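You operate a simulated robot arm through the tools that you are given. There is no shell and no other tool. Be economical: measure what you need, move in short steps, check, and stop when the job is done.

You run a simulated robot arm. Do the job below in one go: nothing can be reset, and whatever is moved stays where it is left.

## Task
Crush the silver can in the press and drop it in the metal crate.
Fine: hand clear while the lever moves; leave the lever up.

It is judged by the outcome, as a careful person would: the job done as asked, and still so three seconds after it is handed in. It fails if anything else is knocked over, pushed out of place, dropped, spilled or broken.

## Robot
A 6-joint arm with a two-finger parallel gripper, fixed in place. Base frame: the origin is at the foot of the arm, x ahead of it, y to its left, z up; the work surface is at about z = 504. Readings come in mm, degrees, newtons and seconds.
With the tool pointing down near the work surface it reaches from about 100 to 620 mm from the base axis. Its first joint turns from -66.0 to 66.0 degrees. Payload 2.45 kg.
The tool frame sits at the grasp point between the pads (the TCP): z along the fingers, y along the line on which they close. The tips reach 24 mm beyond it. Largest opening 68 mm; finger width 17, thickness 10; the body of the gripper, 40 by 70 mm, starts 41 mm behind the TCP.
Orientation is told as [roll, pitch, yaw] about the base's x, y, z axes, in that order, counted from this pose: with the fingers straight down and closing along the base's y, the tool's x points along the base's -x, its y along +y and its z along -z.

## Interface
- The arm moves only by the tool servo_tool. Its argument "deltas" is a list of rows, each an object (a shift or turn left out is 0, a gripper value left out holds the last) with "slide": the shift along the tool's x, y, z in mm, a list of three; "turn": the turn, a rotation vector about the tool's x, y, z in degrees, a list of three. In form: [{"slide": [x, y, z], "turn": [rx, ry, rz]}, ...]. A call has 1 to 12 rows; each row shifts and turns the commanded pose from where the row before left it, along the tool's axes as they then stand. "claw" is the finger opening in mm, from 0 to 68, set as the call begins (left out, the last holds). A row lasts 0.2 s, in which the tool goes at most 50 mm and 8.6 degrees; a call with a longer step from one row to the next is refused whole, and so is a gripper value outside its range. A pose out of reach is approached as far as the arm can. The call stops where the force on the tool passes 90 N (or 10 N more than at its start, if that is more) or the arm is blocked; 0.2 s more then pass. Each finger travels about 108 mm/s and halts on what it meets, pressing with about 32 N; the grip force reading is that of the motor and also rises with nothing between the fingers. The clock runs only during rows and for 0.2 s after the last one: add rows that do not move to give the fingers time. It gives the time, the measured TCP pose, the force on the tool (base axes), the opening and the grip force at its end, in the units of the frame above (readings bear some noise), with the torque about the TCP (base axes, N m) and any sound that the robot's microphone picked up.
- Cameras (640 x 400 px; columns grow to the right, rows downward): "scene" is fixed at [162.9, 401.9, 1480.6]; the picture's right is [-0.82, -0.57, 0.00], its down [-0.22, 0.32, -0.92] and it looks along [0.52, -0.76, -0.40] (base axes); focal length 255 px, centre (320, 200). "wrist" rides on the gripper at [84, 11, -75] in the tool frame; the picture's right is [-0.13, 0.99, 0.00], its down [-0.60, -0.08, -0.79] and it looks along [-0.79, -0.10, 0.61] (tool axes); focal length 251 px, centre (320, 200). There is no depth. A picture from a camera that has moved, and an enlarged one, comes with that camera's place and axes in the base frame and with its lens.
- snapshot(camera): a new picture of that camera. No time passes.
- zoom(camera, box): a new picture of the part [left, top, right, bottom] of that camera's present view, enlarged. No time passes.
- job_done(): hands the job in; it is judged then, once.

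Go step by step. Nothing tells you positions but the pictures and the camera data: compare them with the known pose of the tool, close in by small moves and look again before you grip or let go. The budget is 120 turns and 84 pictures, counting those below and the enlarged ones. Unless the task says otherwise, let go and move clear before handing in, and close with one line.

The tools are called after ">>>" by a JSON object that holds its "method" and its "body". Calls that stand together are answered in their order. servo_tool: Moves the arm, as the interface text tells. Its arguments: {"type":"object","properties":{"deltas":{"type":"array","items":{"type":"object","properties":{"slide":{"type":"array","items":{"type":"number"}},"turn":{"type":"array","items":{"type":"number"}}}}},"claw":{"type":"number"}},"required":["deltas"]} The other tools are called the same way: snapshot (camera) takes a picture; zoom (camera, box) takes an enlarged picture of a part of a camera's view; job_done () hands the job in.

At the start:

```text
t: 0.0
tcp_pos: [391.3, -193.7, 1438.4]
tcp_rot: [0.1, -0.1, 0.1]
wrist_force: [-0.1, -0.4, 0.3]
moment: [0.03, -0.01, -0.04]
finger_gap: 67.7
grasp_force: 0.1
```

scene: 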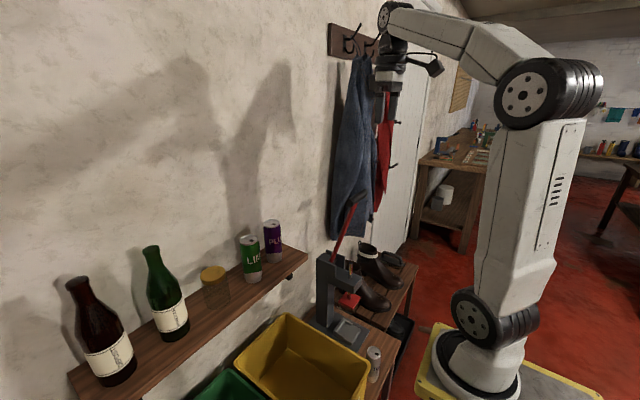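
wrist: 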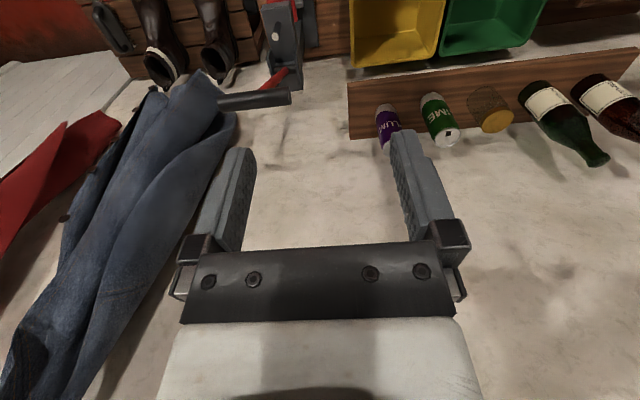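

I see a shelf with bottles and cans, a press with a red lever, yellow and green crates, and a small silver can near the yellow crate. I'll enlarge the press area first.

>>> {"method": "zoom", "body": {"camera": "scene", "box": [180, 190, 430, 400]}}

>>> {"method": "zoom", "body": {"camera": "wrist", "box": [80, 0, 640, 180]}}

```text
1.90 times, centred on (305, 295) of scene
camera zoom: at [162.9, 401.9, 1480.6], right [-0.82, -0.57, 0.0], down [-0.22, 0.32, -0.92], along [0.52, -0.76, -0.4], focal length 486 px, centre (349, 19)
```

zoom: 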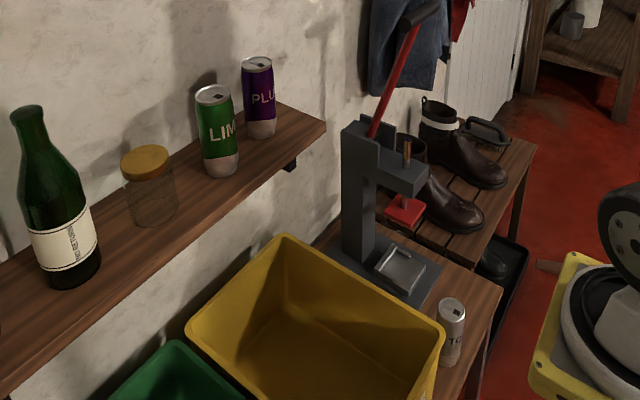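

```text
1.14 times, centred on (360, 90) of wrist
camera zoom: at [307.0, -181.8, 1514.3], right [0.13, 0.99, 0.0], down [0.6, -0.08, 0.79], along [0.79, -0.1, -0.61], focal length 287 px, centre (274, 326)
```

zoom: 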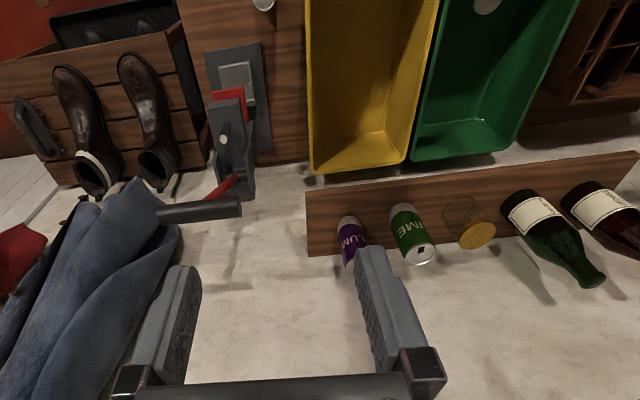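

The press stands against the far wall around x≈515..620, y≈-310, with its lever handle near z≈1160. The slim silver can is around (345,-205). I'll lower and pull back the arm for a closer view.

>>> {"method": "servo_tool", "body": {"deltas": [{"slide": [22, 0, 43]}, {"slide": [22, 0, 43]}, {"slide": [22, 0, 43]}, {"slide": [22, 0, 43]}, {"slide": [22, 0, 43]}, {"slide": [22, 0, 43]}, {"slide": [22, 0, 43]}, {"slide": [22, 0, 43]}]}}

>>> {"method": "snapshot", "body": {"camera": "wrist"}}

>>> {"method": "snapshot", "body": {"camera": "scene"}}

```text
t: 1.8
tcp_pos: [221.3, -199.4, 1092.7]
tcp_rot: [-0.2, 0.0, 0.1]
wrist_force: [-1.1, -0.4, 0.5]
moment: [-0.01, 0.04, 0.01]
finger_gap: 68.1
grasp_force: 0.1
out of reach, approached as far as the arm can: row 5
```

```text
79 pictures are left
camera wrist: at [137.9, -189.4, 1168.3], right [0.13, 0.99, 0.0], down [0.6, -0.08, 0.79], along [0.79, -0.1, -0.61], focal length 251 px, centre (320, 200)
```

wrist: 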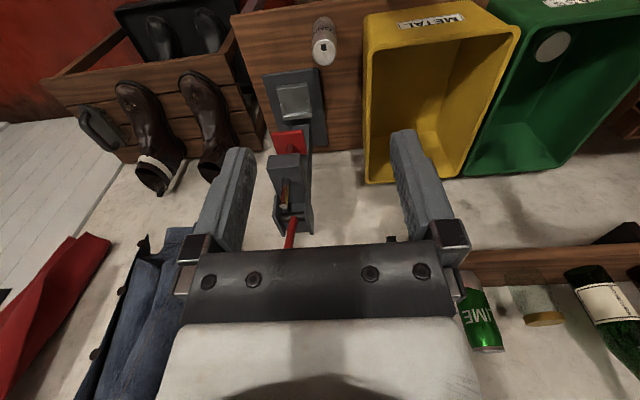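

```text
78 pictures are left
```

scene: 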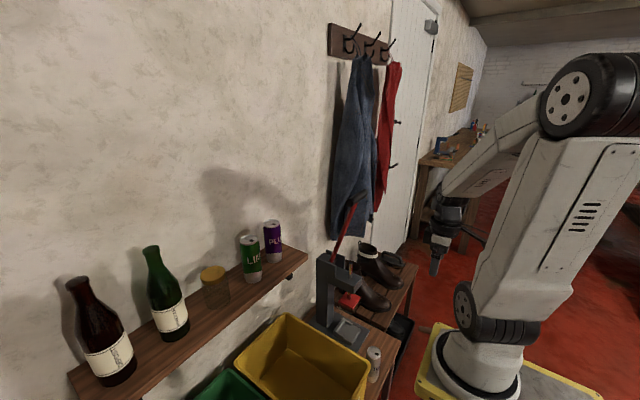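

The yellow crate bears the METAL label; the silver can is on the bench in front of the press. I'll look closely at the press and lever, and the can.

>>> {"method": "zoom", "body": {"camera": "scene", "box": [280, 190, 420, 278]}}

>>> {"method": "zoom", "body": {"camera": "scene", "box": [290, 270, 430, 400]}}

>>> {"method": "zoom", "body": {"camera": "wrist", "box": [220, 0, 540, 200]}}

```text
4.55 times, centred on (350, 234) of scene
camera zoom: at [162.9, 401.9, 1480.6], right [-0.82, -0.57, 0.0], down [-0.22, 0.32, -0.92], along [0.52, -0.76, -0.4], focal length 1159 px, centre (184, 46)
```

zoom: 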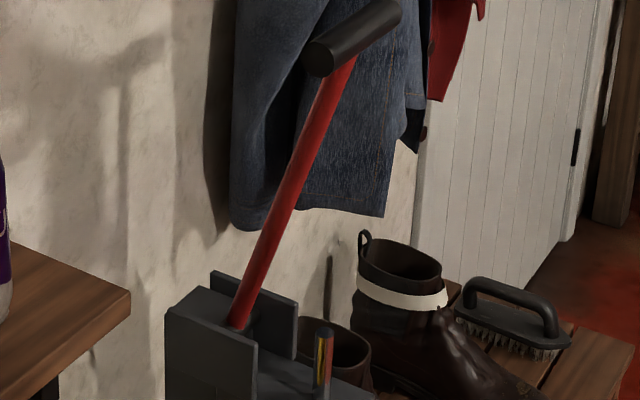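

```text
3.08 times, centred on (360, 335) of scene
camera zoom: at [162.9, 401.9, 1480.6], right [-0.82, -0.57, 0.0], down [-0.22, 0.32, -0.92], along [0.52, -0.76, -0.4], focal length 784 px, centre (197, -215)
```

zoom: 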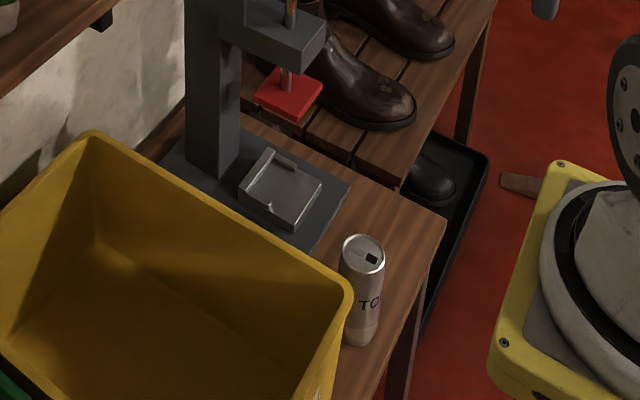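

```text
2.00 times, centred on (380, 100) of wrist
camera zoom: at [137.9, -189.4, 1168.3], right [0.13, 0.99, 0.0], down [0.6, -0.08, 0.79], along [0.79, -0.1, -0.61], focal length 503 px, centre (200, 400)
```

zoom: 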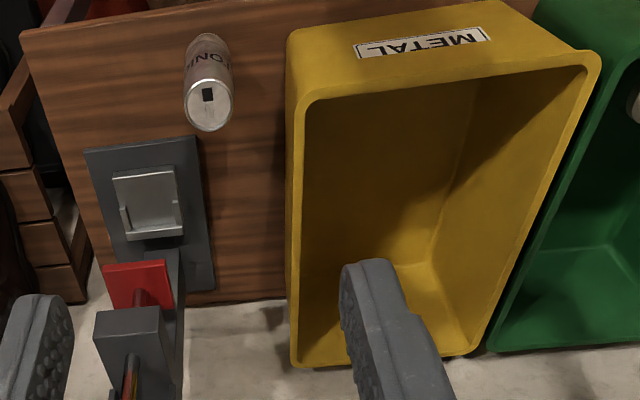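

METAL is the yellow crate. The can must stand upright on the anvil under the red platen, so I'll hold it with near-horizontal fingers. First I move to a free spot and pitch the tool forward by 75°.

>>> {"method": "servo_tool", "body": {"deltas": [{"slide": [-27, 0, 40]}, {"slide": [-27, 0, 40]}, {"slide": [-27, 0, 40]}, {"slide": [0, 0, 40]}]}}

>>> {"method": "servo_tool", "body": {"deltas": [{"turn": [0, -7.5, 0]}, {"turn": [0, -7.5, 0]}, {"turn": [0, -7.5, 0]}, {"turn": [0, -7.5, 0]}, {"turn": [0, -7.5, 0]}, {"turn": [0, -7.5, 0]}, {"turn": [0, -7.5, 0]}, {"turn": [0, -7.5, 0]}, {"turn": [0, -7.5, 0]}, {"turn": [0, -7.5, 0]}]}}

>>> {"method": "snapshot", "body": {"camera": "scene"}}

>>> {"method": "snapshot", "body": {"camera": "wrist"}}

```text
t: 2.8
tcp_pos: [302.5, -201.7, 932.2]
tcp_rot: [0.0, -0.1, 0.0]
wrist_force: [-0.2, 0.1, -0.3]
moment: [-0.04, 0.01, 0.01]
finger_gap: 68.1
grasp_force: 0.0
```

```text
t: 5.0
tcp_pos: [388.2, -220.3, 1020.7]
tcp_rot: [4.3, -70.3, -3.7]
wrist_force: [0.0, 1.0, 0.4]
moment: [0.01, 0.03, -0.02]
finger_gap: 68.0
grasp_force: 0.0
out of reach, approached as far as the arm can: row 2, 4, 5, 6, 7, 8, 9, 10
```

```text
74 pictures are left
```

scene: 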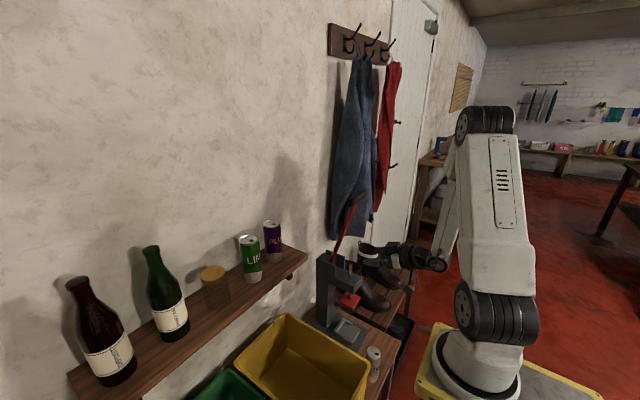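

```text
73 pictures are left
camera wrist: at [289.5, -208.7, 968.7], right [0.04, 0.99, 0.15], down [-0.54, -0.1, 0.83], along [0.84, -0.11, 0.53], focal length 251 px, centre (320, 200)
```

wrist: 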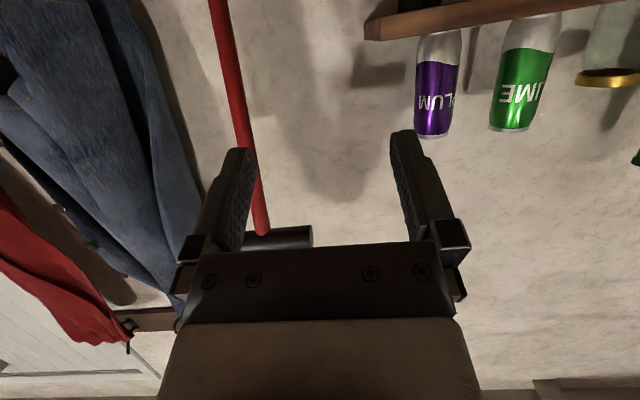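

The arm can't hold this tilt so close in at that height. I'll lower the command toward a point above the can and see whether this tilt becomes reachable.

>>> {"method": "servo_tool", "body": {"deltas": [{"slide": [30.5, -1.5, 19]}, {"slide": [30.5, -1.5, 19]}, {"slide": [30.5, -1.5, 19]}, {"slide": [30.5, -1.5, 19]}, {"slide": [30.5, -1.5, 19]}, {}]}}

>>> {"method": "snapshot", "body": {"camera": "scene"}}

```text
t: 6.4
tcp_pos: [459.8, -293.0, 908.8]
tcp_rot: [4.6, -70.2, -4.0]
wrist_force: [0.4, 0.6, 0.1]
moment: [-0.03, 0.03, -0.01]
finger_gap: 68.0
grasp_force: 0.1
out of reach, approached as far as the arm can: row 1, 2, 3, 4, 5
```

```text
72 pictures are left
```

scene: 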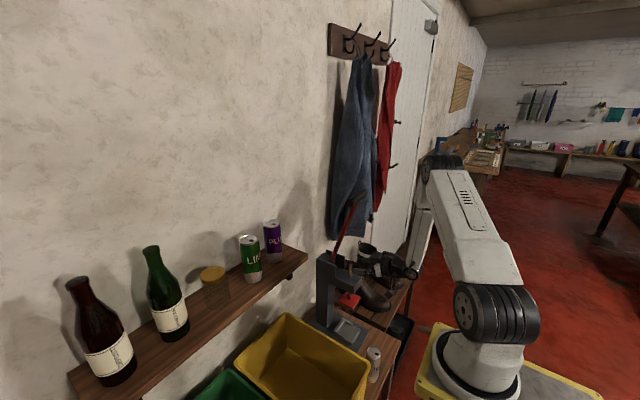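

That tilt pushed the hand toward the lever, so it's a wrist limit. I'll ease the tilt to about 45° and see what's reachable.

>>> {"method": "servo_tool", "body": {"deltas": [{"turn": [0, 7.5, 0]}, {"turn": [0, 7.5, 0]}, {"turn": [0, 7.5, 0]}, {"turn": [0, 7.5, 0]}, {}]}}

>>> {"method": "snapshot", "body": {"camera": "scene"}}

```text
t: 7.6
tcp_pos: [459.7, -293.0, 910.7]
tcp_rot: [1.6, -40.4, -0.9]
wrist_force: [-0.2, -0.7, 1.0]
moment: [0.01, 0.01, 0.0]
finger_gap: 68.0
grasp_force: 0.1
```

```text
71 pictures are left
```

scene: 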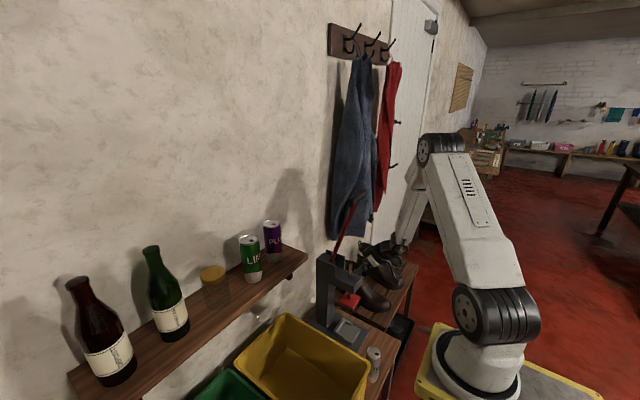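

The command follows the reached pose. Now I'm at 40° tilt; I'll move in front of and above the can at this tilt.

>>> {"method": "servo_tool", "body": {"deltas": [{"slide": [30.2, 16.8, 3.4]}, {"slide": [30.2, 16.8, 3.4]}, {"slide": [30.2, 16.8, 3.4]}, {"slide": [30.2, 16.8, 3.4]}, {"slide": [30.2, 16.8, 3.4]}, {}]}}

```text
t: 9.0
tcp_pos: [398.4, -264.7, 846.5]
tcp_rot: [2.4, -40.3, -1.2]
wrist_force: [0.1, -0.5, -1.3]
moment: [-0.02, -0.03, 0.05]
finger_gap: 68.2
grasp_force: 0.0
out of reach, approached as far as the arm can: row 3, 4, 5
```

The limits seem to come from twisting the wrist out of the arm's plane. The can and press both lie near azimuth -31°, so I'll straighten the tool, yaw it to that azimuth, then tilt in the arm's plane.

>>> {"method": "servo_tool", "body": {"deltas": [{"turn": [0, 8, 0]}, {"turn": [0, 8, 0]}, {"turn": [0, 8, 0]}, {"turn": [0, 8, 0]}, {"turn": [0, 8, 0]}, {"turn": [0, 0, 7.9]}, {"turn": [0, 0, 7.9]}, {"turn": [0, 0, 7.9]}, {"turn": [0, 0, 7.9]}, {}]}}

```text
t: 11.2
tcp_pos: [397.7, -264.2, 847.3]
tcp_rot: [3.5, -2.2, -31.4]
wrist_force: [0.5, -0.2, 0.3]
moment: [0.03, 0.01, 0.02]
finger_gap: 68.0
grasp_force: 0.1
out of reach, approached as far as the arm can: row 4
```

>>> {"method": "servo_tool", "body": {"deltas": [{"slide": [14, 22, 0]}, {"turn": [0, -8, 0]}, {"turn": [0, -8, 0]}, {"turn": [0, -8, 0]}, {"turn": [0, -8, 0]}, {"turn": [0, -8, 0]}, {"turn": [0, -8, 0]}, {"turn": [0, -8, 0]}, {}]}}

```text
t: 13.2
tcp_pos: [405.8, -226.9, 849.8]
tcp_rot: [11.4, -44.2, -38.8]
wrist_force: [0.8, 0.7, -0.1]
moment: [0.01, 0.03, 0.02]
finger_gap: 68.2
grasp_force: 0.2
out of reach, approached as far as the arm can: row 3, 4, 8
```

>>> {"method": "servo_tool", "body": {"deltas": [{"turn": [3.2, -3, -2.6]}, {"turn": [3.2, -3, -2.6]}, {}]}}

>>> {"method": "snapshot", "body": {"camera": "scene"}}

```text
t: 14.0
tcp_pos: [407.6, -227.2, 849.5]
tcp_rot: [11.5, -44.2, -38.6]
wrist_force: [-0.7, -0.2, -0.4]
moment: [0.03, -0.01, -0.04]
finger_gap: 68.1
grasp_force: 0.1
out of reach, approached as far as the arm can: row 1, 2
```

```text
70 pictures are left
```

scene: 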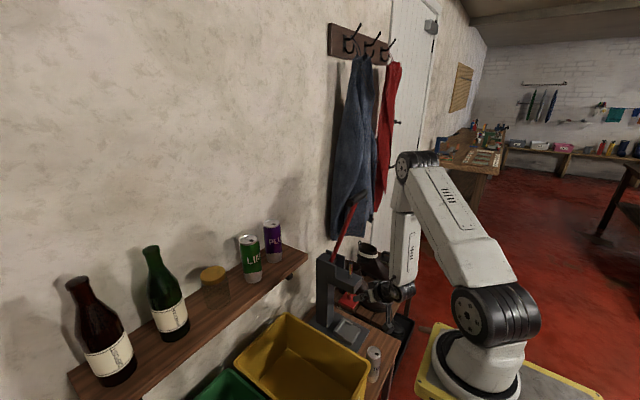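

>>> {"method": "zoom", "body": {"camera": "scene", "box": [300, 130, 560, 400]}}

>>> {"method": "snapshot", "body": {"camera": "wrist"}}

```text
1.48 times, centred on (430, 265) of scene
camera zoom: at [162.9, 401.9, 1480.6], right [-0.82, -0.57, 0.0], down [-0.22, 0.32, -0.92], along [0.52, -0.76, -0.4], focal length 378 px, centre (157, 104)
```

zoom: 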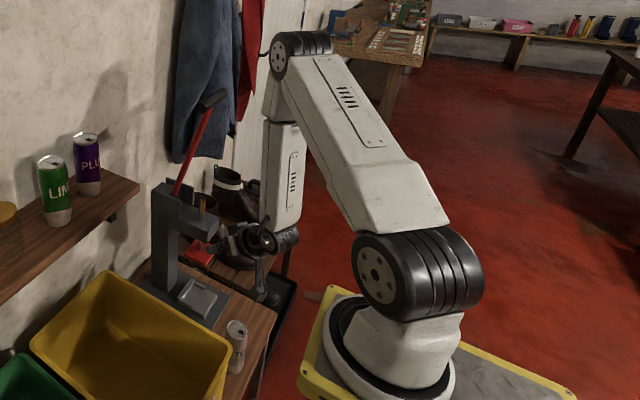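

```text
68 pictures are left
camera wrist: at [316.1, -159.3, 846.1], right [0.57, 0.79, 0.23], down [-0.22, -0.12, 0.97], along [0.79, -0.6, 0.11], focal length 251 px, centre (320, 200)
```

wrist: 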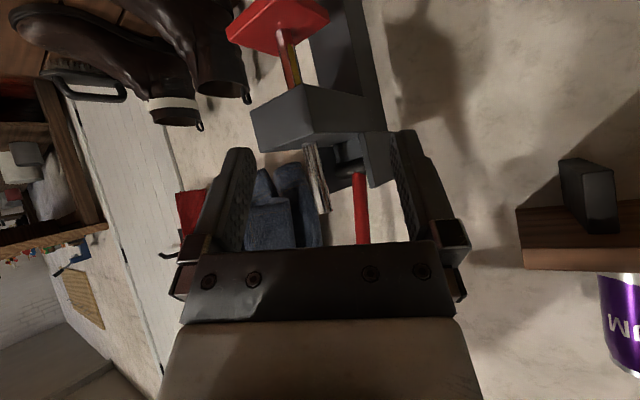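

The geometry is clear: the wrist is near a joint limit. I'll probe single-axis turns to see what is blocked.

>>> {"method": "servo_tool", "body": {"deltas": [{"turn": [0, 0, -6]}, {}]}}

>>> {"method": "servo_tool", "body": {"deltas": [{"turn": [6, 0, 0]}, {}]}}

>>> {"method": "servo_tool", "body": {"deltas": [{"turn": [0, -6, 0]}, {}]}}

```text
t: 14.6
tcp_pos: [418.7, -233.2, 858.1]
tcp_rot: [10.1, -44.3, -35.5]
wrist_force: [-0.6, -0.3, -0.6]
moment: [0.0, 0.0, -0.05]
finger_gap: 68.0
grasp_force: 0.1
out of reach, approached as far as the arm can: row 1
```

```text
t: 15.2
tcp_pos: [426.2, -250.4, 868.4]
tcp_rot: [7.6, -43.4, -37.8]
wrist_force: [-0.2, -0.1, -0.3]
moment: [-0.01, 0.01, 0.0]
finger_gap: 68.0
grasp_force: 0.1
out of reach, approached as far as the arm can: row 1
```

```text
t: 15.8
tcp_pos: [439.7, -265.5, 882.7]
tcp_rot: [8.8, -49.4, -39.4]
wrist_force: [0.0, -0.8, -0.2]
moment: [-0.01, -0.02, 0.0]
finger_gap: 68.0
grasp_force: 0.2
out of reach, approached as far as the arm can: row 1
```

Now I test whether lower positions allow this tilt: moving down ~120 mm in front of the press, a bit to the left to stay clear.

>>> {"method": "servo_tool", "body": {"deltas": [{"slide": [27.4, 6.4, 15.3]}, {"slide": [27.4, 6.4, 15.3]}, {"slide": [27.4, 6.4, 15.3]}, {"slide": [27.4, 6.4, 15.3]}, {}]}}

```text
t: 17.0
tcp_pos: [447.9, -264.7, 774.6]
tcp_rot: [11.5, -48.7, -41.1]
wrist_force: [-0.5, 0.1, 0.5]
moment: [0.01, -0.01, 0.0]
finger_gap: 67.8
grasp_force: 0.2
out of reach, approached as far as the arm can: row 1, 2, 3, 4
```

The yaw is what's limited: the wrist got wound up passing its singular pose. I'll go back to tool-down, retreat up to where the forearm is out flat, square up there, and tilt in-plane.

>>> {"method": "servo_tool", "body": {"deltas": [{"turn": [0, 8, 0]}, {"turn": [0, 8, 0]}, {"turn": [0, 8, 0]}, {"turn": [0, 8, 0]}, {"turn": [0, 8, 0]}, {"turn": [0, 8, 0]}, {}]}}

>>> {"method": "servo_tool", "body": {"deltas": [{"slide": [25, 0, -40]}, {"slide": [25, 0, -40]}, {"slide": [15, 0, -45]}, {"slide": [0, 0, -45]}, {"slide": [0, 0, -45]}, {"slide": [0, 0, -45]}, {}]}}

```text
t: 18.6
tcp_pos: [452.9, -257.8, 776.1]
tcp_rot: [8.4, -11.2, -33.7]
wrist_force: [0.0, 0.8, 1.0]
moment: [-0.05, 0.0, -0.02]
finger_gap: 68.0
grasp_force: 0.1
out of reach, approached as far as the arm can: row 5, 6
```

```text
t: 20.2
tcp_pos: [336.9, -229.1, 1016.5]
tcp_rot: [8.4, -11.1, -33.7]
wrist_force: [0.0, 0.8, -0.3]
moment: [-0.01, -0.03, 0.01]
finger_gap: 68.0
grasp_force: 0.0
```

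>>> {"method": "servo_tool", "body": {"deltas": [{"slide": [-14, 0, -42]}, {"slide": [-14, 0, -42]}, {"slide": [-14, 0, -42]}, {"slide": [-14, 0, -42]}, {"slide": [-14, 0, -42]}, {"slide": [-14, 0, -42]}, {"slide": [-14, 0, -42]}, {"slide": [-14, 0, -42]}, {}]}}

```text
t: 22.2
tcp_pos: [347.8, -294.7, 1363.7]
tcp_rot: [8.5, -11.1, -33.7]
wrist_force: [-0.4, -0.2, 0.1]
moment: [0.02, 0.0, 0.0]
finger_gap: 68.1
grasp_force: 0.0
```

>>> {"method": "servo_tool", "body": {"deltas": [{"turn": [4.2, 5.5, -1.2]}, {"turn": [4.2, 5.5, -1.2]}, {"slide": [-3.2, 35, 0]}, {"slide": [-3.2, 35, 0]}, {}]}}

>>> {"method": "snapshot", "body": {"camera": "scene"}}

```text
t: 23.4
tcp_pos: [389.9, -237.8, 1362.2]
tcp_rot: [-0.2, -0.3, -30.5]
wrist_force: [-0.4, 0.4, 0.6]
moment: [-0.04, 0.02, 0.01]
finger_gap: 68.1
grasp_force: 0.0
```

```text
67 pictures are left
```

scene: 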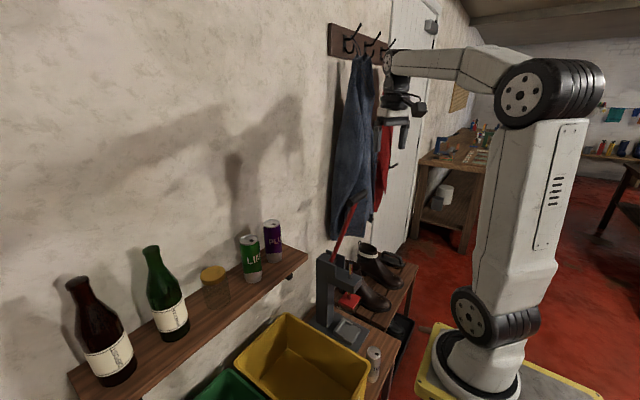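

Squared up. Now tilt 64° in-plane here, well clear of everything.

>>> {"method": "servo_tool", "body": {"deltas": [{"turn": [0, 0, 0.9]}, {"turn": [0, -8, 0]}, {"turn": [0, -8, 0]}, {"turn": [0, -8, 0]}, {"turn": [0, -8, 0]}, {"turn": [0, -8, 0]}, {"turn": [0, -8, 0]}, {"turn": [0, -8, 0]}, {"turn": [0, -8, 0]}, {}]}}

```text
t: 25.6
tcp_pos: [433.0, -283.4, 1364.7]
tcp_rot: [-0.7, -64.3, -30.9]
wrist_force: [0.1, -0.4, -0.6]
moment: [-0.01, 0.01, -0.02]
finger_gap: 68.3
grasp_force: 0.1
out of reach, approached as far as the arm can: row 6, 7, 8, 9
```

>>> {"method": "servo_tool", "body": {"deltas": [{"slide": [7.4, 20.6, -15.3]}, {}, {"slide": [36, 0, 17.4]}, {"slide": [36, 0, 17.4]}, {"slide": [36, 0, 17.4]}, {"slide": [36, 0, 17.4]}, {}]}}

```text
t: 27.2
tcp_pos: [446.4, -270.4, 1202.4]
tcp_rot: [-0.8, -64.2, -30.6]
wrist_force: [0.2, 0.2, 0.2]
moment: [-0.01, 0.0, 0.01]
finger_gap: 68.1
grasp_force: 0.0
out of reach, approached as far as the arm can: row 1
```

>>> {"method": "servo_tool", "body": {"deltas": [{"slide": [13, 0, -27]}, {"slide": [13, 0, -27]}, {}]}}

>>> {"method": "zoom", "body": {"camera": "scene", "box": [300, 120, 480, 280]}}

```text
t: 28.0
tcp_pos: [394.7, -240.1, 1201.1]
tcp_rot: [-0.7, -64.3, -30.9]
wrist_force: [0.0, 0.0, 0.3]
moment: [-0.01, -0.02, 0.01]
finger_gap: 68.1
grasp_force: 0.0
```

```text
2.50 times, centred on (390, 200) of scene
camera zoom: at [162.9, 401.9, 1480.6], right [-0.82, -0.57, 0.0], down [-0.22, 0.32, -0.92], along [0.52, -0.76, -0.4], focal length 637 px, centre (145, 200)
```

zoom: 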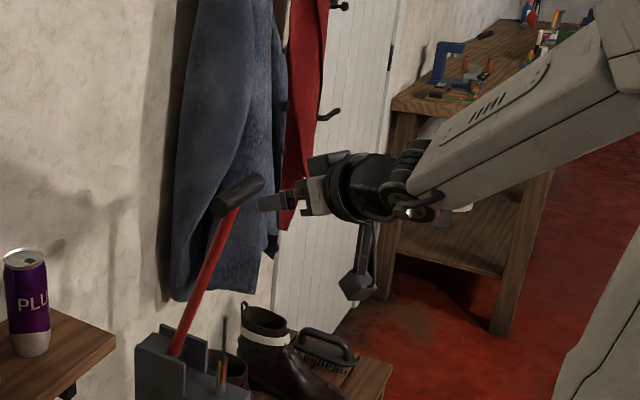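

The wrist behaves now. Descend in-plane.

>>> {"method": "servo_tool", "body": {"deltas": [{"slide": [36, 0, 17.4]}, {"slide": [36, 0, 17.4]}, {"slide": [36, 0, 17.4]}, {"slide": [36, 0, 17.4]}, {"slide": [36, 0, 17.4]}, {}]}}

```text
t: 29.4
tcp_pos: [408.7, -286.7, 1037.2]
tcp_rot: [1.9, -64.0, -32.7]
wrist_force: [-0.4, -0.6, 0.5]
moment: [0.01, 0.0, -0.02]
finger_gap: 68.0
grasp_force: 0.0
out of reach, approached as far as the arm can: row 1, 2, 3, 4, 5
```

The wrist bends forward only about 40° past the forearm in this configuration. I'll try swinging the tool around the vertical (tilted inward, then spun 180°) to reach the flipped wrist configuration, which also puts the camera on top. First tool-down at a central spot.

>>> {"method": "servo_tool", "body": {"deltas": [{"turn": [0, 8, 0]}, {"turn": [0, 8, 0]}, {"turn": [0, 8, 0]}, {"turn": [0, 8, 0]}, {"turn": [0, 8, 0]}, {"turn": [0, 8, 0]}, {"turn": [0, 8, 0]}, {"turn": [0, 8, 0]}, {}]}}

```text
t: 31.4
tcp_pos: [413.8, -281.1, 1038.4]
tcp_rot: [2.3, -10.5, -30.0]
wrist_force: [-0.9, -0.1, 0.5]
moment: [0.01, -0.03, -0.04]
finger_gap: 67.7
grasp_force: 0.1
out of reach, approached as far as the arm can: row 5, 6
```

>>> {"method": "servo_tool", "body": {"deltas": [{"turn": [0, 8, 0]}, {"turn": [0, 8, 0]}, {"turn": [0, 8, 0]}, {"turn": [0, 8, 0]}, {"turn": [0, 8, 0]}, {"slide": [14.4, 5.2, 43.5]}, {"slide": [14.4, 5.2, 43.5]}, {"slide": [14.4, 5.2, 43.5]}, {"slide": [14.4, 5.2, 43.5]}, {"slide": [14.4, 5.2, 43.5]}, {"slide": [14.4, 5.2, 43.5]}, {}]}}

>>> {"method": "snapshot", "body": {"camera": "scene"}}

```text
t: 34.0
tcp_pos: [258.4, -145.0, 853.9]
tcp_rot: [2.6, 29.4, -28.5]
wrist_force: [0.0, -0.4, -0.2]
moment: [-0.01, 0.0, -0.01]
finger_gap: 68.2
grasp_force: 0.0
```

```text
65 pictures are left
```

scene: 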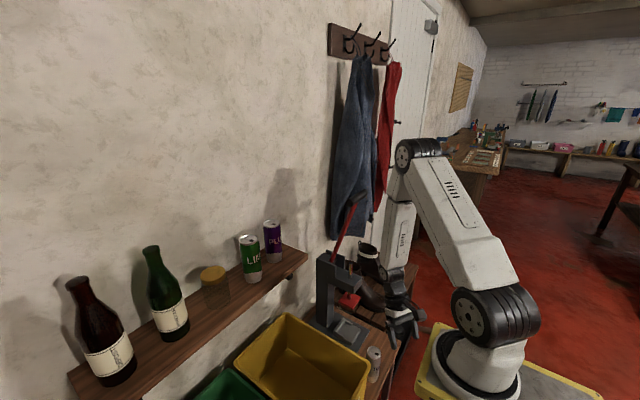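

Now swing the tilted tool about the vertical, half-turn in two parts.

>>> {"method": "servo_tool", "body": {"deltas": [{"slide": [0, -12.1, 0], "turn": [4.0, 0, -7.1]}, {"slide": [0, -12.1, 0], "turn": [4.0, 0, -7.1]}, {"slide": [0, -12.1, 0], "turn": [4.0, 0, -7.1]}, {"slide": [0, -12.1, 0], "turn": [4.0, 0, -7.1]}, {"slide": [0, -12.1, 0], "turn": [4.0, 0, -7.1]}, {"slide": [0, -12.1, 0], "turn": [4.0, 0, -7.1]}, {"slide": [0, -12.1, 0], "turn": [4.0, 0, -7.1]}, {"slide": [0, -12.1, 0], "turn": [4.0, 0, -7.1]}, {"slide": [0, -12.1, 0], "turn": [4.0, 0, -7.1]}, {"slide": [0, -12.1, 0], "turn": [4.0, 0, -7.1]}, {"slide": [0, -12.1, 0], "turn": [4.0, 0, -7.1]}, {}]}}

```text
t: 36.6
tcp_pos: [280.7, -263.7, 851.2]
tcp_rot: [0.0, 27.0, 59.9]
wrist_force: [-0.8, 0.2, -0.5]
moment: [0.02, 0.03, -0.01]
finger_gap: 67.8
grasp_force: 0.0
```

Half way without trouble; continuing the second half.

>>> {"method": "servo_tool", "body": {"deltas": [{"slide": [0, -12.1, 0], "turn": [3.8, 0, -7.2]}, {"slide": [0, -12.1, 0], "turn": [3.8, 0, -7.2]}, {"slide": [0, -12.1, 0], "turn": [3.8, 0, -7.2]}, {"slide": [0, -12.1, 0], "turn": [3.8, 0, -7.2]}, {"slide": [0, -12.1, 0], "turn": [3.8, 0, -7.2]}, {"slide": [0, -12.1, 0], "turn": [3.8, 0, -7.2]}, {"slide": [0, -12.1, 0], "turn": [3.8, 0, -7.2]}, {"slide": [0, -12.1, 0], "turn": [3.8, 0, -7.2]}, {"slide": [0, -12.1, 0], "turn": [3.8, 0, -7.2]}, {"slide": [0, -12.1, 0], "turn": [3.8, 0, -7.2]}, {"slide": [0, -12.1, 0], "turn": [3.8, 0, -7.2]}, {}]}}

>>> {"method": "snapshot", "body": {"camera": "wrist"}}

```text
t: 39.2
tcp_pos: [481.5, -189.3, 885.6]
tcp_rot: [1.8, 27.3, 149.2]
wrist_force: [-0.3, 0.2, 0.6]
moment: [-0.03, 0.0, -0.01]
finger_gap: 67.7
grasp_force: 0.1
out of reach, approached as far as the arm can: row 8, 9, 10, 11
```

```text
64 pictures are left
camera wrist: at [511.9, -216.0, 992.3], right [-0.62, -0.79, -0.03], down [-0.72, 0.55, 0.43], along [-0.32, 0.29, -0.9], focal length 251 px, centre (320, 200)
```

wrist: 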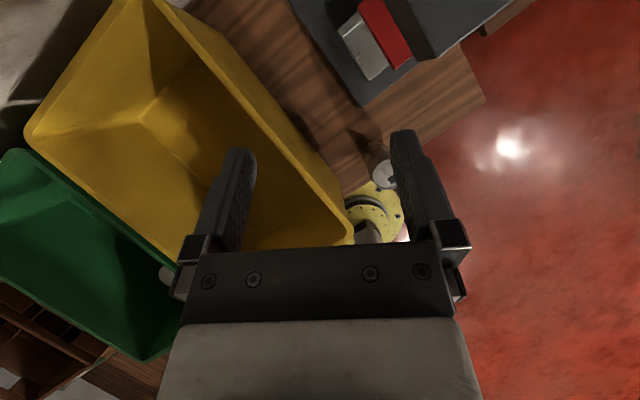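

The flip works but stops ~11° short of fully around on this side, forcing an approach from the crate side. Swinging round the other way gives an approach along +x, away from the crate. I'll unwind.

>>> {"method": "servo_tool", "body": {"deltas": [{"slide": [0, 11, 0], "turn": [-3.8, 0, 7.2]}, {"slide": [0, 11, 0], "turn": [-3.8, 0, 7.2]}, {"slide": [0, 11, 0], "turn": [-3.8, 0, 7.2]}, {"slide": [0, 11, 0], "turn": [-3.8, 0, 7.2]}, {"slide": [0, 11, 0], "turn": [-3.8, 0, 7.2]}, {"slide": [0, 11, 0], "turn": [-3.8, 0, 7.2]}, {"slide": [0, 11, 0], "turn": [-3.8, 0, 7.2]}, {"slide": [0, 11, 0], "turn": [-3.8, 0, 7.2]}, {"slide": [0, 11, 0], "turn": [-3.8, 0, 7.2]}, {"slide": [0, 11, 0], "turn": [-3.8, 0, 7.2]}, {"slide": [0, 11, 0], "turn": [-3.8, 0, 7.2]}, {}]}}

>>> {"method": "servo_tool", "body": {"deltas": [{"slide": [0, 11, 0], "turn": [-3.8, 0, 7.2]}, {"slide": [0, 11, 0], "turn": [-3.8, 0, 7.2]}, {"slide": [0, 11, 0], "turn": [-3.8, 0, 7.2]}, {"slide": [0, 11, 0], "turn": [-3.8, 0, 7.2]}, {"slide": [0, 11, 0], "turn": [-3.8, 0, 7.2]}, {"slide": [0, 11, 0], "turn": [-3.8, 0, 7.2]}, {"slide": [0, 11, 0], "turn": [-3.8, 0, 7.2]}, {"slide": [0, 11, 0], "turn": [-3.8, 0, 7.2]}, {"slide": [0, 11, 0], "turn": [-3.8, 0, 7.2]}, {"slide": [0, 11, 0], "turn": [-3.8, 0, 7.2]}, {"slide": [0, 11, 0], "turn": [-3.8, 0, 7.2]}, {}]}}

```text
t: 41.8
tcp_pos: [376.4, -225.0, 885.0]
tcp_rot: [-0.1, 27.1, 59.8]
wrist_force: [0.3, 0.2, 0.2]
moment: [0.0, 0.02, 0.0]
finger_gap: 68.1
grasp_force: 0.1
```

```text
t: 44.4
tcp_pos: [340.0, -121.5, 885.4]
tcp_rot: [1.0, 27.7, -29.3]
wrist_force: [-0.1, -0.7, -0.1]
moment: [-0.02, -0.01, 0.01]
finger_gap: 68.3
grasp_force: 0.1
```

>>> {"method": "servo_tool", "body": {"deltas": [{"slide": [16.7, -35, 25.5]}, {"slide": [16.7, -35, 25.5]}, {"slide": [0, 11, 0], "turn": [-3.8, 0, 7.2]}, {"slide": [0, 11, 0], "turn": [-3.8, 0, 7.2]}, {"slide": [0, 11, 0], "turn": [-3.8, 0, 7.2]}, {"slide": [0, 11, 0], "turn": [-3.8, 0, 7.2]}, {"slide": [0, 11, 0], "turn": [-3.8, 0, 7.2]}, {"slide": [0, 11, 0], "turn": [-3.8, 0, 7.2]}, {"slide": [0, 11, 0], "turn": [-3.8, 0, 7.2]}, {"slide": [0, 11, 0], "turn": [-3.8, 0, 7.2]}, {"slide": [0, 11, 0], "turn": [-3.8, 0, 7.2]}, {}]}}

>>> {"method": "servo_tool", "body": {"deltas": [{"slide": [0, 11, 0], "turn": [-3.8, 0, 7.2]}, {"slide": [0, 11, 0], "turn": [-3.8, 0, 7.2]}, {"slide": [0, 11, 0], "turn": [-3.8, 0, 7.2]}, {"slide": [0, 11, 0], "turn": [-3.8, 0, 7.2]}, {"slide": [0, 11, 0], "turn": [-3.8, 0, 7.2]}, {"slide": [0, 11, 0], "turn": [-3.8, 0, 7.2]}, {"slide": [0, 11, 0], "turn": [-3.8, 0, 7.2]}, {"slide": [0, 11, 0], "turn": [-3.8, 0, 7.2]}, {"slide": [0, 11, 0], "turn": [-3.8, 0, 7.2]}, {}]}}

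```text
t: 47.0
tcp_pos: [343.4, -112.6, 857.1]
tcp_rot: [0.4, 28.6, -103.0]
wrist_force: [-0.7, -0.4, 0.2]
moment: [-0.02, 0.01, 0.0]
finger_gap: 68.0
grasp_force: 0.0
```

```text
t: 49.2
tcp_pos: [407.6, -178.3, 855.6]
tcp_rot: [-0.7, 28.3, -176.6]
wrist_force: [0.3, -0.2, 0.6]
moment: [0.01, 0.04, -0.01]
finger_gap: 68.2
grasp_force: 0.2
```

Now in the flipped configuration pointing along +x with the camera on top. Increase the tilt to about 15° below horizontal.

>>> {"method": "servo_tool", "body": {"deltas": [{"turn": [-1.6, 0, 3]}, {"turn": [0, 7.8, 0]}, {"turn": [0, 7.8, 0]}, {"turn": [0, 7.8, 0]}, {"turn": [0, 7.8, 0]}, {"turn": [0, 7.8, 0]}, {"turn": [0, 7.8, 0]}, {}]}}

>>> {"method": "snapshot", "body": {"camera": "wrist"}}

```text
t: 51.0
tcp_pos: [408.0, -178.4, 854.8]
tcp_rot: [-2.2, 75.2, 178.2]
wrist_force: [0.7, -0.1, 0.4]
moment: [-0.02, 0.02, -0.01]
finger_gap: 68.0
grasp_force: 0.1
```

```text
63 pictures are left
camera wrist: at [356.9, -189.9, 957.3], right [-0.03, -0.99, -0.13], down [-0.92, 0.08, -0.38], along [0.39, 0.11, -0.91], focal length 251 px, centre (320, 200)
```

wrist: 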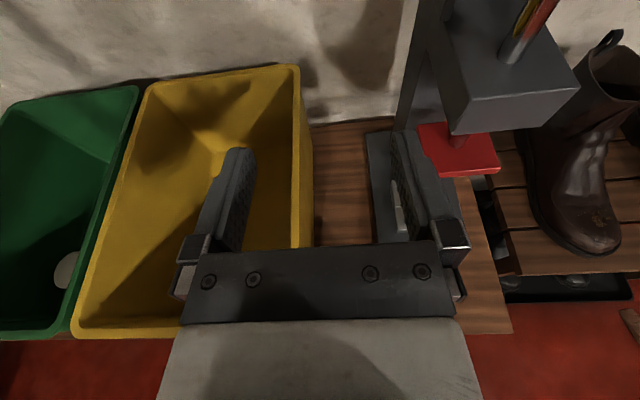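

Excellent: this gives a forward, camera-on-top pose. I'll back off to view the can from above.

>>> {"method": "servo_tool", "body": {"deltas": [{"slide": [-28, 12.3, -33.3]}, {"slide": [-28, 12.3, -33.3]}, {"slide": [-28, 12.3, -33.3]}, {}]}}

>>> {"method": "snapshot", "body": {"camera": "wrist"}}

```text
t: 52.0
tcp_pos: [368.3, -175.6, 801.3]
tcp_rot: [-2.1, 75.2, 178.3]
wrist_force: [-0.7, 0.3, -0.1]
moment: [-0.01, 0.0, 0.0]
finger_gap: 68.0
grasp_force: 0.0
out of reach, approached as far as the arm can: row 1, 2, 3
```

```text
62 pictures are left
camera wrist: at [318.9, -187.3, 902.1], right [-0.03, -0.99, -0.13], down [-0.92, 0.08, -0.38], along [0.39, 0.11, -0.92], focal length 251 px, centre (320, 200)
```

wrist: 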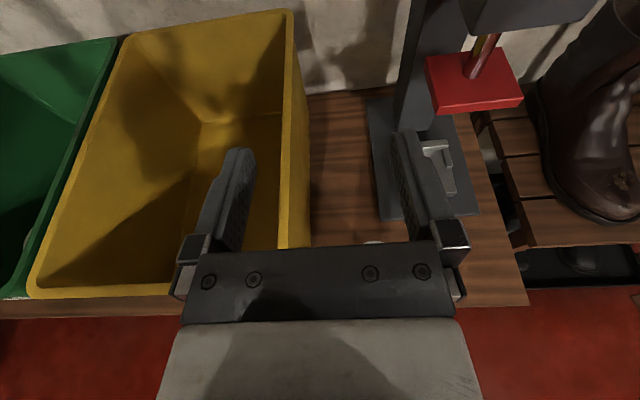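

At 15° below horizontal the arm can't come in far enough; I'll ease to about 27° below and shift over the can's line.

>>> {"method": "servo_tool", "body": {"deltas": [{"turn": [0, -6, 0]}, {"turn": [0, -6, 0]}, {"slide": [-11, 17, -24]}, {"slide": [-11, 17, -24]}, {}]}}

>>> {"method": "snapshot", "body": {"camera": "wrist"}}

>>> {"method": "zoom", "body": {"camera": "scene", "box": [290, 220, 430, 400]}}

```text
t: 53.2
tcp_pos: [360.4, -186.1, 801.2]
tcp_rot: [-1.3, 63.0, 179.3]
wrist_force: [-0.3, -0.2, 0.0]
moment: [0.01, 0.02, -0.04]
finger_gap: 68.0
grasp_force: 0.1
out of reach, approached as far as the arm can: row 3, 4
```

```text
61 pictures are left
camera wrist: at [332.2, -195.8, 910.4], right [-0.05, -0.99, -0.13], down [-0.98, 0.07, -0.18], along [0.19, 0.11, -0.98], focal length 251 px, centre (320, 200)
```

wrist: 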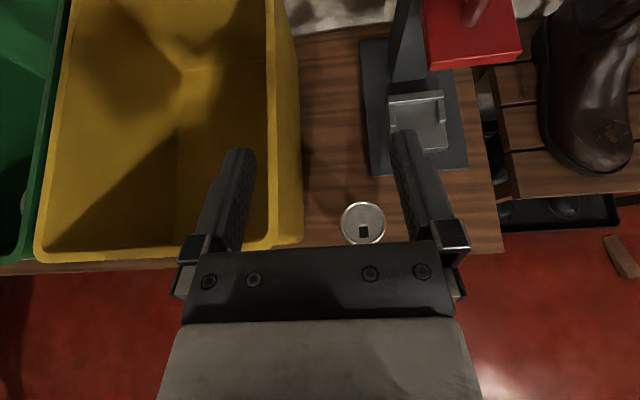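

```text
2.22 times, centred on (360, 310) of scene
camera zoom: at [162.9, 401.9, 1480.6], right [-0.82, -0.57, 0.0], down [-0.22, 0.32, -0.92], along [0.52, -0.76, -0.4], focal length 567 px, centre (231, -44)
```

zoom: 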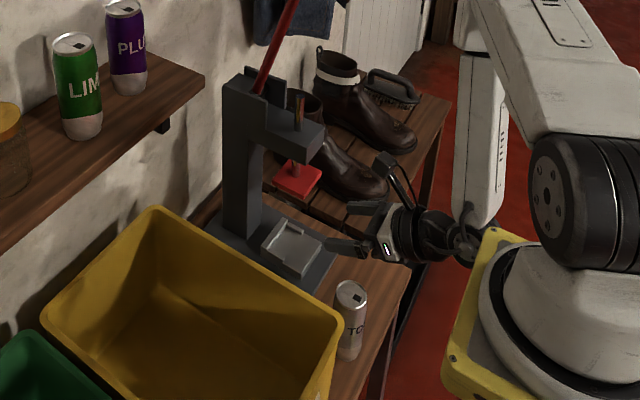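

Clear view: can centre ≈(356,-210), top ≈640; platen underside ≈710; anvil centre ≈(505,-308), top ≈540. I'll descend toward the can, slightly beyond it first.

>>> {"method": "servo_tool", "body": {"deltas": [{"slide": [-31.2, 8, 20.2]}, {"slide": [-31.2, 8, 20.2]}, {"slide": [-31.2, 8, 20.2]}, {}]}}

>>> {"method": "snapshot", "body": {"camera": "wrist"}}

```text
t: 54.2
tcp_pos: [370.7, -207.6, 689.1]
tcp_rot: [-1.3, 63.1, 179.3]
wrist_force: [0.1, 0.1, -0.3]
moment: [-0.05, 0.0, 0.0]
finger_gap: 68.1
grasp_force: 0.0
```

```text
59 pictures are left
camera wrist: at [343.8, -219.2, 798.7], right [-0.05, -0.99, -0.13], down [-0.98, 0.07, -0.18], along [0.19, 0.11, -0.98], focal length 251 px, centre (320, 200)
```

wrist: 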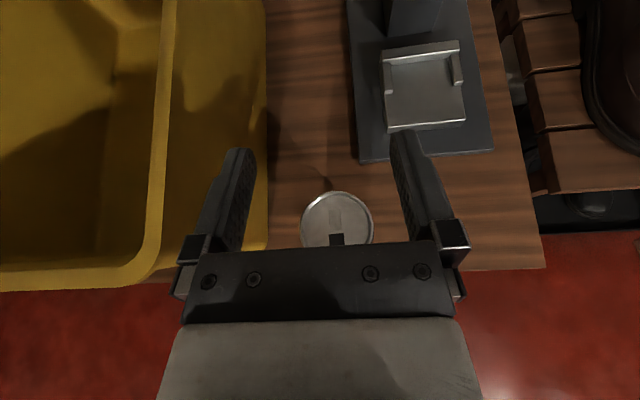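

>>> {"method": "servo_tool", "body": {"deltas": [{"slide": [-39.7, 3, 7.9]}, {"slide": [-15, 0, 6.5]}, {"slide": [-15, 0, 6.5]}, {"slide": [-15, 0, 6.6]}, {}]}}

>>> {"method": "snapshot", "body": {"camera": "wrist"}}

>>> {"method": "zoom", "body": {"camera": "scene", "box": [320, 280, 440, 400]}}

```text
t: 55.4
tcp_pos: [370.0, -204.0, 603.3]
tcp_rot: [-1.3, 63.1, 179.3]
wrist_force: [-0.2, -0.5, -1.6]
moment: [0.02, 0.0, 0.0]
finger_gap: 68.2
grasp_force: 0.0
out of reach, approached as far as the arm can: row 1
```

```text
58 pictures are left
camera wrist: at [341.9, -215.3, 711.4], right [-0.05, -0.99, -0.13], down [-0.98, 0.07, -0.18], along [0.19, 0.11, -0.98], focal length 251 px, centre (320, 200)
```

wrist: 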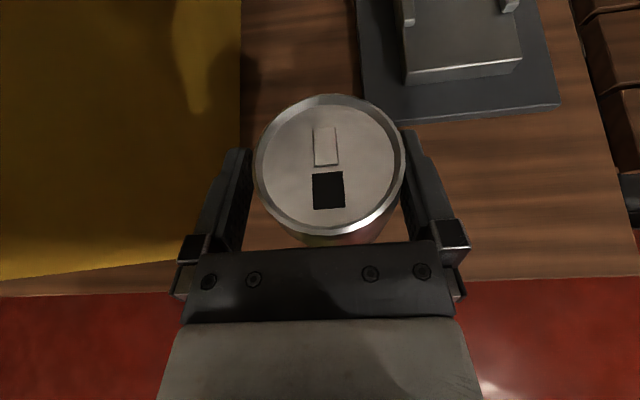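

```text
3.33 times, centred on (380, 340) of scene
camera zoom: at [162.9, 401.9, 1480.6], right [-0.82, -0.57, 0.0], down [-0.22, 0.32, -0.92], along [0.52, -0.76, -0.4], focal length 850 px, centre (120, -267)
```

zoom: 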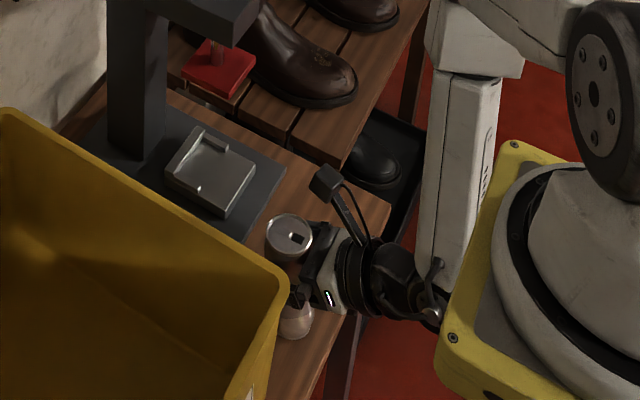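

The can sits between the fingers along their length, about 7 mm off centre toward -y. I'll centre, then close.

>>> {"method": "servo_tool", "body": {"deltas": [{"slide": [0, 6.5, 0]}, {}]}}

>>> {"method": "snapshot", "body": {"camera": "wrist"}}

```text
t: 56.0
tcp_pos: [373.1, -209.0, 602.5]
tcp_rot: [-1.2, 63.1, 179.3]
wrist_force: [-0.4, 0.4, 0.0]
moment: [-0.03, 0.0, 0.02]
finger_gap: 68.0
grasp_force: 0.0
out of reach, approached as far as the arm can: row 1
```

```text
56 pictures are left
camera wrist: at [344.5, -220.5, 711.8], right [-0.05, -0.99, -0.13], down [-0.98, 0.07, -0.18], along [0.19, 0.11, -0.98], focal length 251 px, centre (320, 200)
```

wrist: 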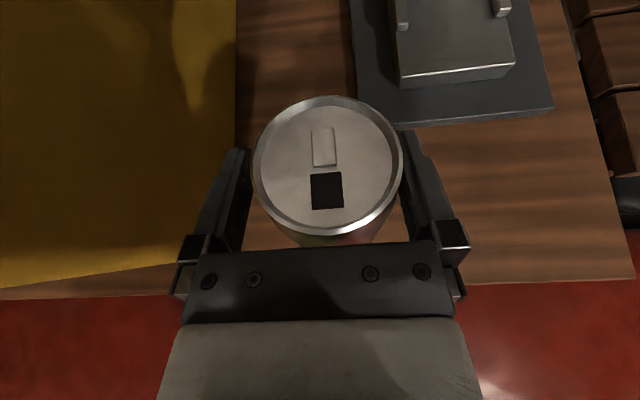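

The can shifts along with the hand, so the palm is just touching it. I'll raise 12 mm to free it, then shift sideways.

>>> {"method": "servo_tool", "body": {"deltas": [{"slide": [9, 0, -8]}, {"slide": [0, 3, 0]}, {"slide": [0, 3, 0]}, {}]}}

>>> {"method": "snapshot", "body": {"camera": "wrist"}}

```text
t: 57.0
tcp_pos: [374.1, -212.3, 614.6]
tcp_rot: [-1.3, 63.0, 179.3]
wrist_force: [0.4, -0.7, 0.3]
moment: [-0.04, -0.01, -0.03]
finger_gap: 68.1
grasp_force: 0.1
out of reach, approached as far as the arm can: row 2
```

```text
55 pictures are left
camera wrist: at [346.0, -223.7, 723.2], right [-0.05, -0.99, -0.12], down [-0.98, 0.07, -0.18], along [0.19, 0.11, -0.98], focal length 251 px, centre (320, 200)
```

wrist: 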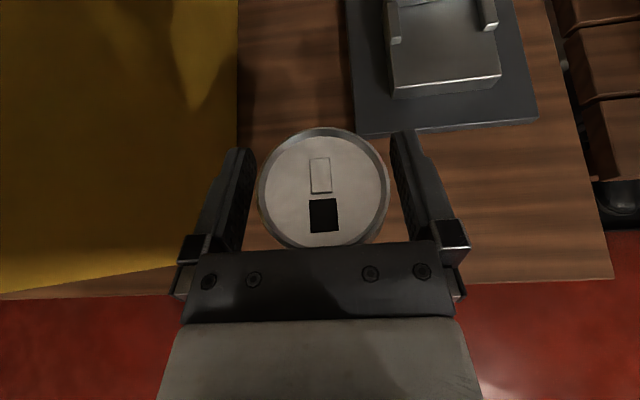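

The can is now centred within ~3 mm with palm clearance. Close the fingers.

>>> {"method": "servo_tool", "body": {"claw": 40, "deltas": [{}, {}, {}]}}

>>> {"method": "snapshot", "body": {"camera": "wrist"}}

```text
t: 57.8
tcp_pos: [373.9, -210.2, 612.9]
tcp_rot: [-1.3, 63.0, 179.3]
wrist_force: [0.0, 0.6, 0.6]
moment: [0.07, 0.0, -0.01]
finger_gap: 49.8
grasp_force: 32.3
```

```text
54 pictures are left
camera wrist: at [346.0, -223.6, 723.2], right [-0.05, -0.99, -0.12], down [-0.98, 0.07, -0.18], along [0.19, 0.11, -0.98], focal length 251 px, centre (320, 200)
```

wrist: 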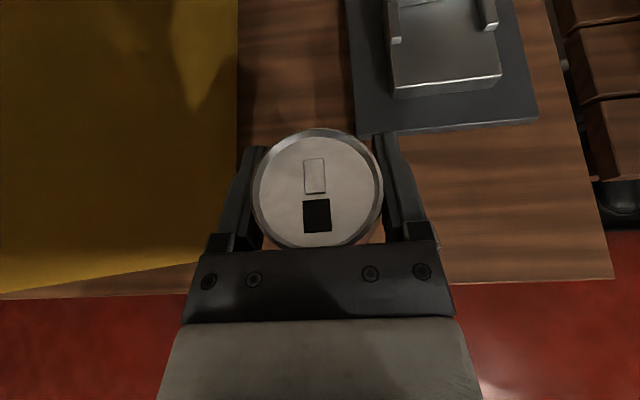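

Gripped at 50 mm. Lift 50 mm and check the hold and the anvil level.

>>> {"method": "servo_tool", "body": {"deltas": [{"slide": [22.3, 0, -11.3]}, {"slide": [22.3, 0, -11.3]}, {}]}}

>>> {"method": "zoom", "body": {"camera": "scene", "box": [310, 260, 410, 400]}}

>>> {"method": "zoom", "body": {"camera": "wrist", "box": [300, 0, 580, 160]}}

```text
t: 58.6
tcp_pos: [374.2, -213.1, 663.7]
tcp_rot: [-1.3, 63.1, 179.3]
wrist_force: [-0.3, 0.3, -0.4]
moment: [0.01, 0.0, -0.02]
finger_gap: 49.9
grasp_force: 32.1
```

```text
2.86 times, centred on (360, 330) of scene
camera zoom: at [162.9, 401.9, 1480.6], right [-0.82, -0.57, 0.0], down [-0.22, 0.32, -0.92], along [0.52, -0.76, -0.4], focal length 728 px, centre (206, -171)
```

zoom: 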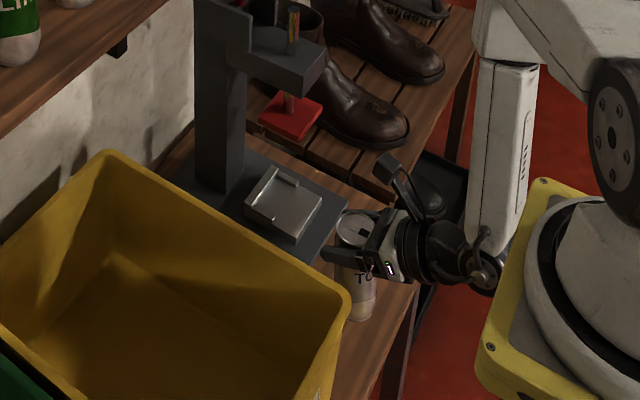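

```text
2.29 times, centred on (440, 80) of wrist
camera zoom: at [346.5, -224.5, 773.3], right [-0.05, -0.99, -0.13], down [-0.98, 0.07, -0.18], along [0.19, 0.11, -0.98], focal length 575 px, centre (46, 474)
```

zoom: 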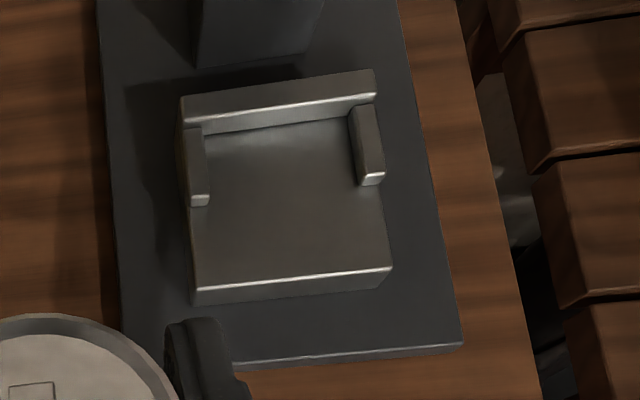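

At this tilt the wrist camera would hit the press head (front x≈480), so I need a flatter grip. I'll set the can down a bit further out at about (402,-250), then regrasp at ~15° below horizontal.

>>> {"method": "servo_tool", "body": {"deltas": [{"slide": [7.6, 18.5, 14.9]}, {"slide": [7.6, 18.5, 14.9]}, {"slide": [-13.4, 0, 6.8]}, {"slide": [-13.4, 0, 6.8]}, {"slide": [-13.4, 0, 6.8]}, {}]}}

>>> {"method": "zoom", "body": {"camera": "scene", "box": [310, 260, 410, 400]}}

```text
t: 60.0
tcp_pos: [406.9, -250.3, 617.6]
tcp_rot: [-1.3, 63.1, 179.2]
wrist_force: [0.7, -0.1, 0.1]
moment: [0.03, 0.0, 0.0]
finger_gap: 49.7
grasp_force: 31.8
```

```text
2.86 times, centred on (360, 330) of scene
camera zoom: at [162.9, 401.9, 1480.6], right [-0.82, -0.57, 0.0], down [-0.22, 0.32, -0.92], along [0.52, -0.76, -0.4], focal length 728 px, centre (206, -171)
```

zoom: 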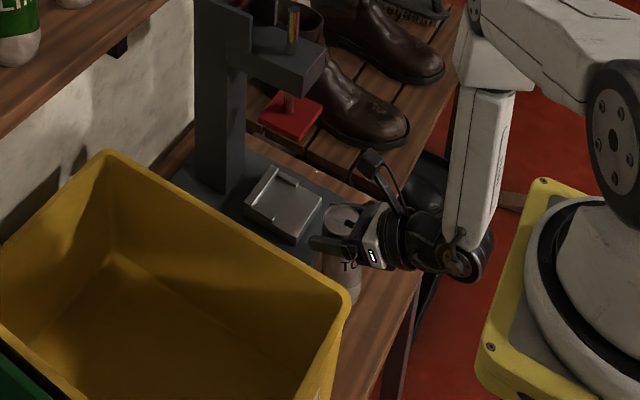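

>>> {"method": "servo_tool", "body": {"deltas": [{"slide": [-1.8, 0, 0.9]}, {"slide": [-1.8, 0, 0.9]}, {}]}}

```text
t: 60.8
tcp_pos: [407.3, -248.9, 613.9]
tcp_rot: [-1.2, 63.1, 179.3]
wrist_force: [-0.1, 0.4, 1.5]
moment: [0.08, 0.0, 0.02]
finger_gap: 49.7
grasp_force: 31.8
```

>>> {"method": "servo_tool", "body": {"claw": 68, "deltas": [{}, {}, {}]}}

>>> {"method": "snapshot", "body": {"camera": "wrist"}}

```text
t: 61.6
tcp_pos: [405.4, -249.9, 615.0]
tcp_rot: [-1.4, 63.1, 179.3]
wrist_force: [-0.2, 0.5, 0.7]
moment: [0.01, 0.0, 0.0]
finger_gap: 68.1
grasp_force: 0.0
```

```text
50 pictures are left
camera wrist: at [378.8, -261.4, 723.9], right [-0.05, -0.99, -0.13], down [-0.98, 0.07, -0.18], along [0.19, 0.11, -0.98], focal length 251 px, centre (320, 200)
```

wrist: 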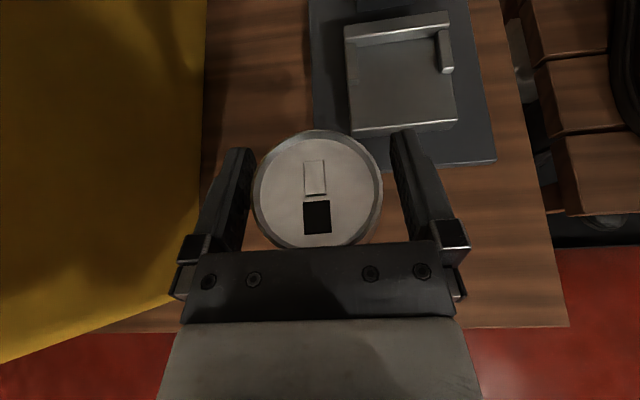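

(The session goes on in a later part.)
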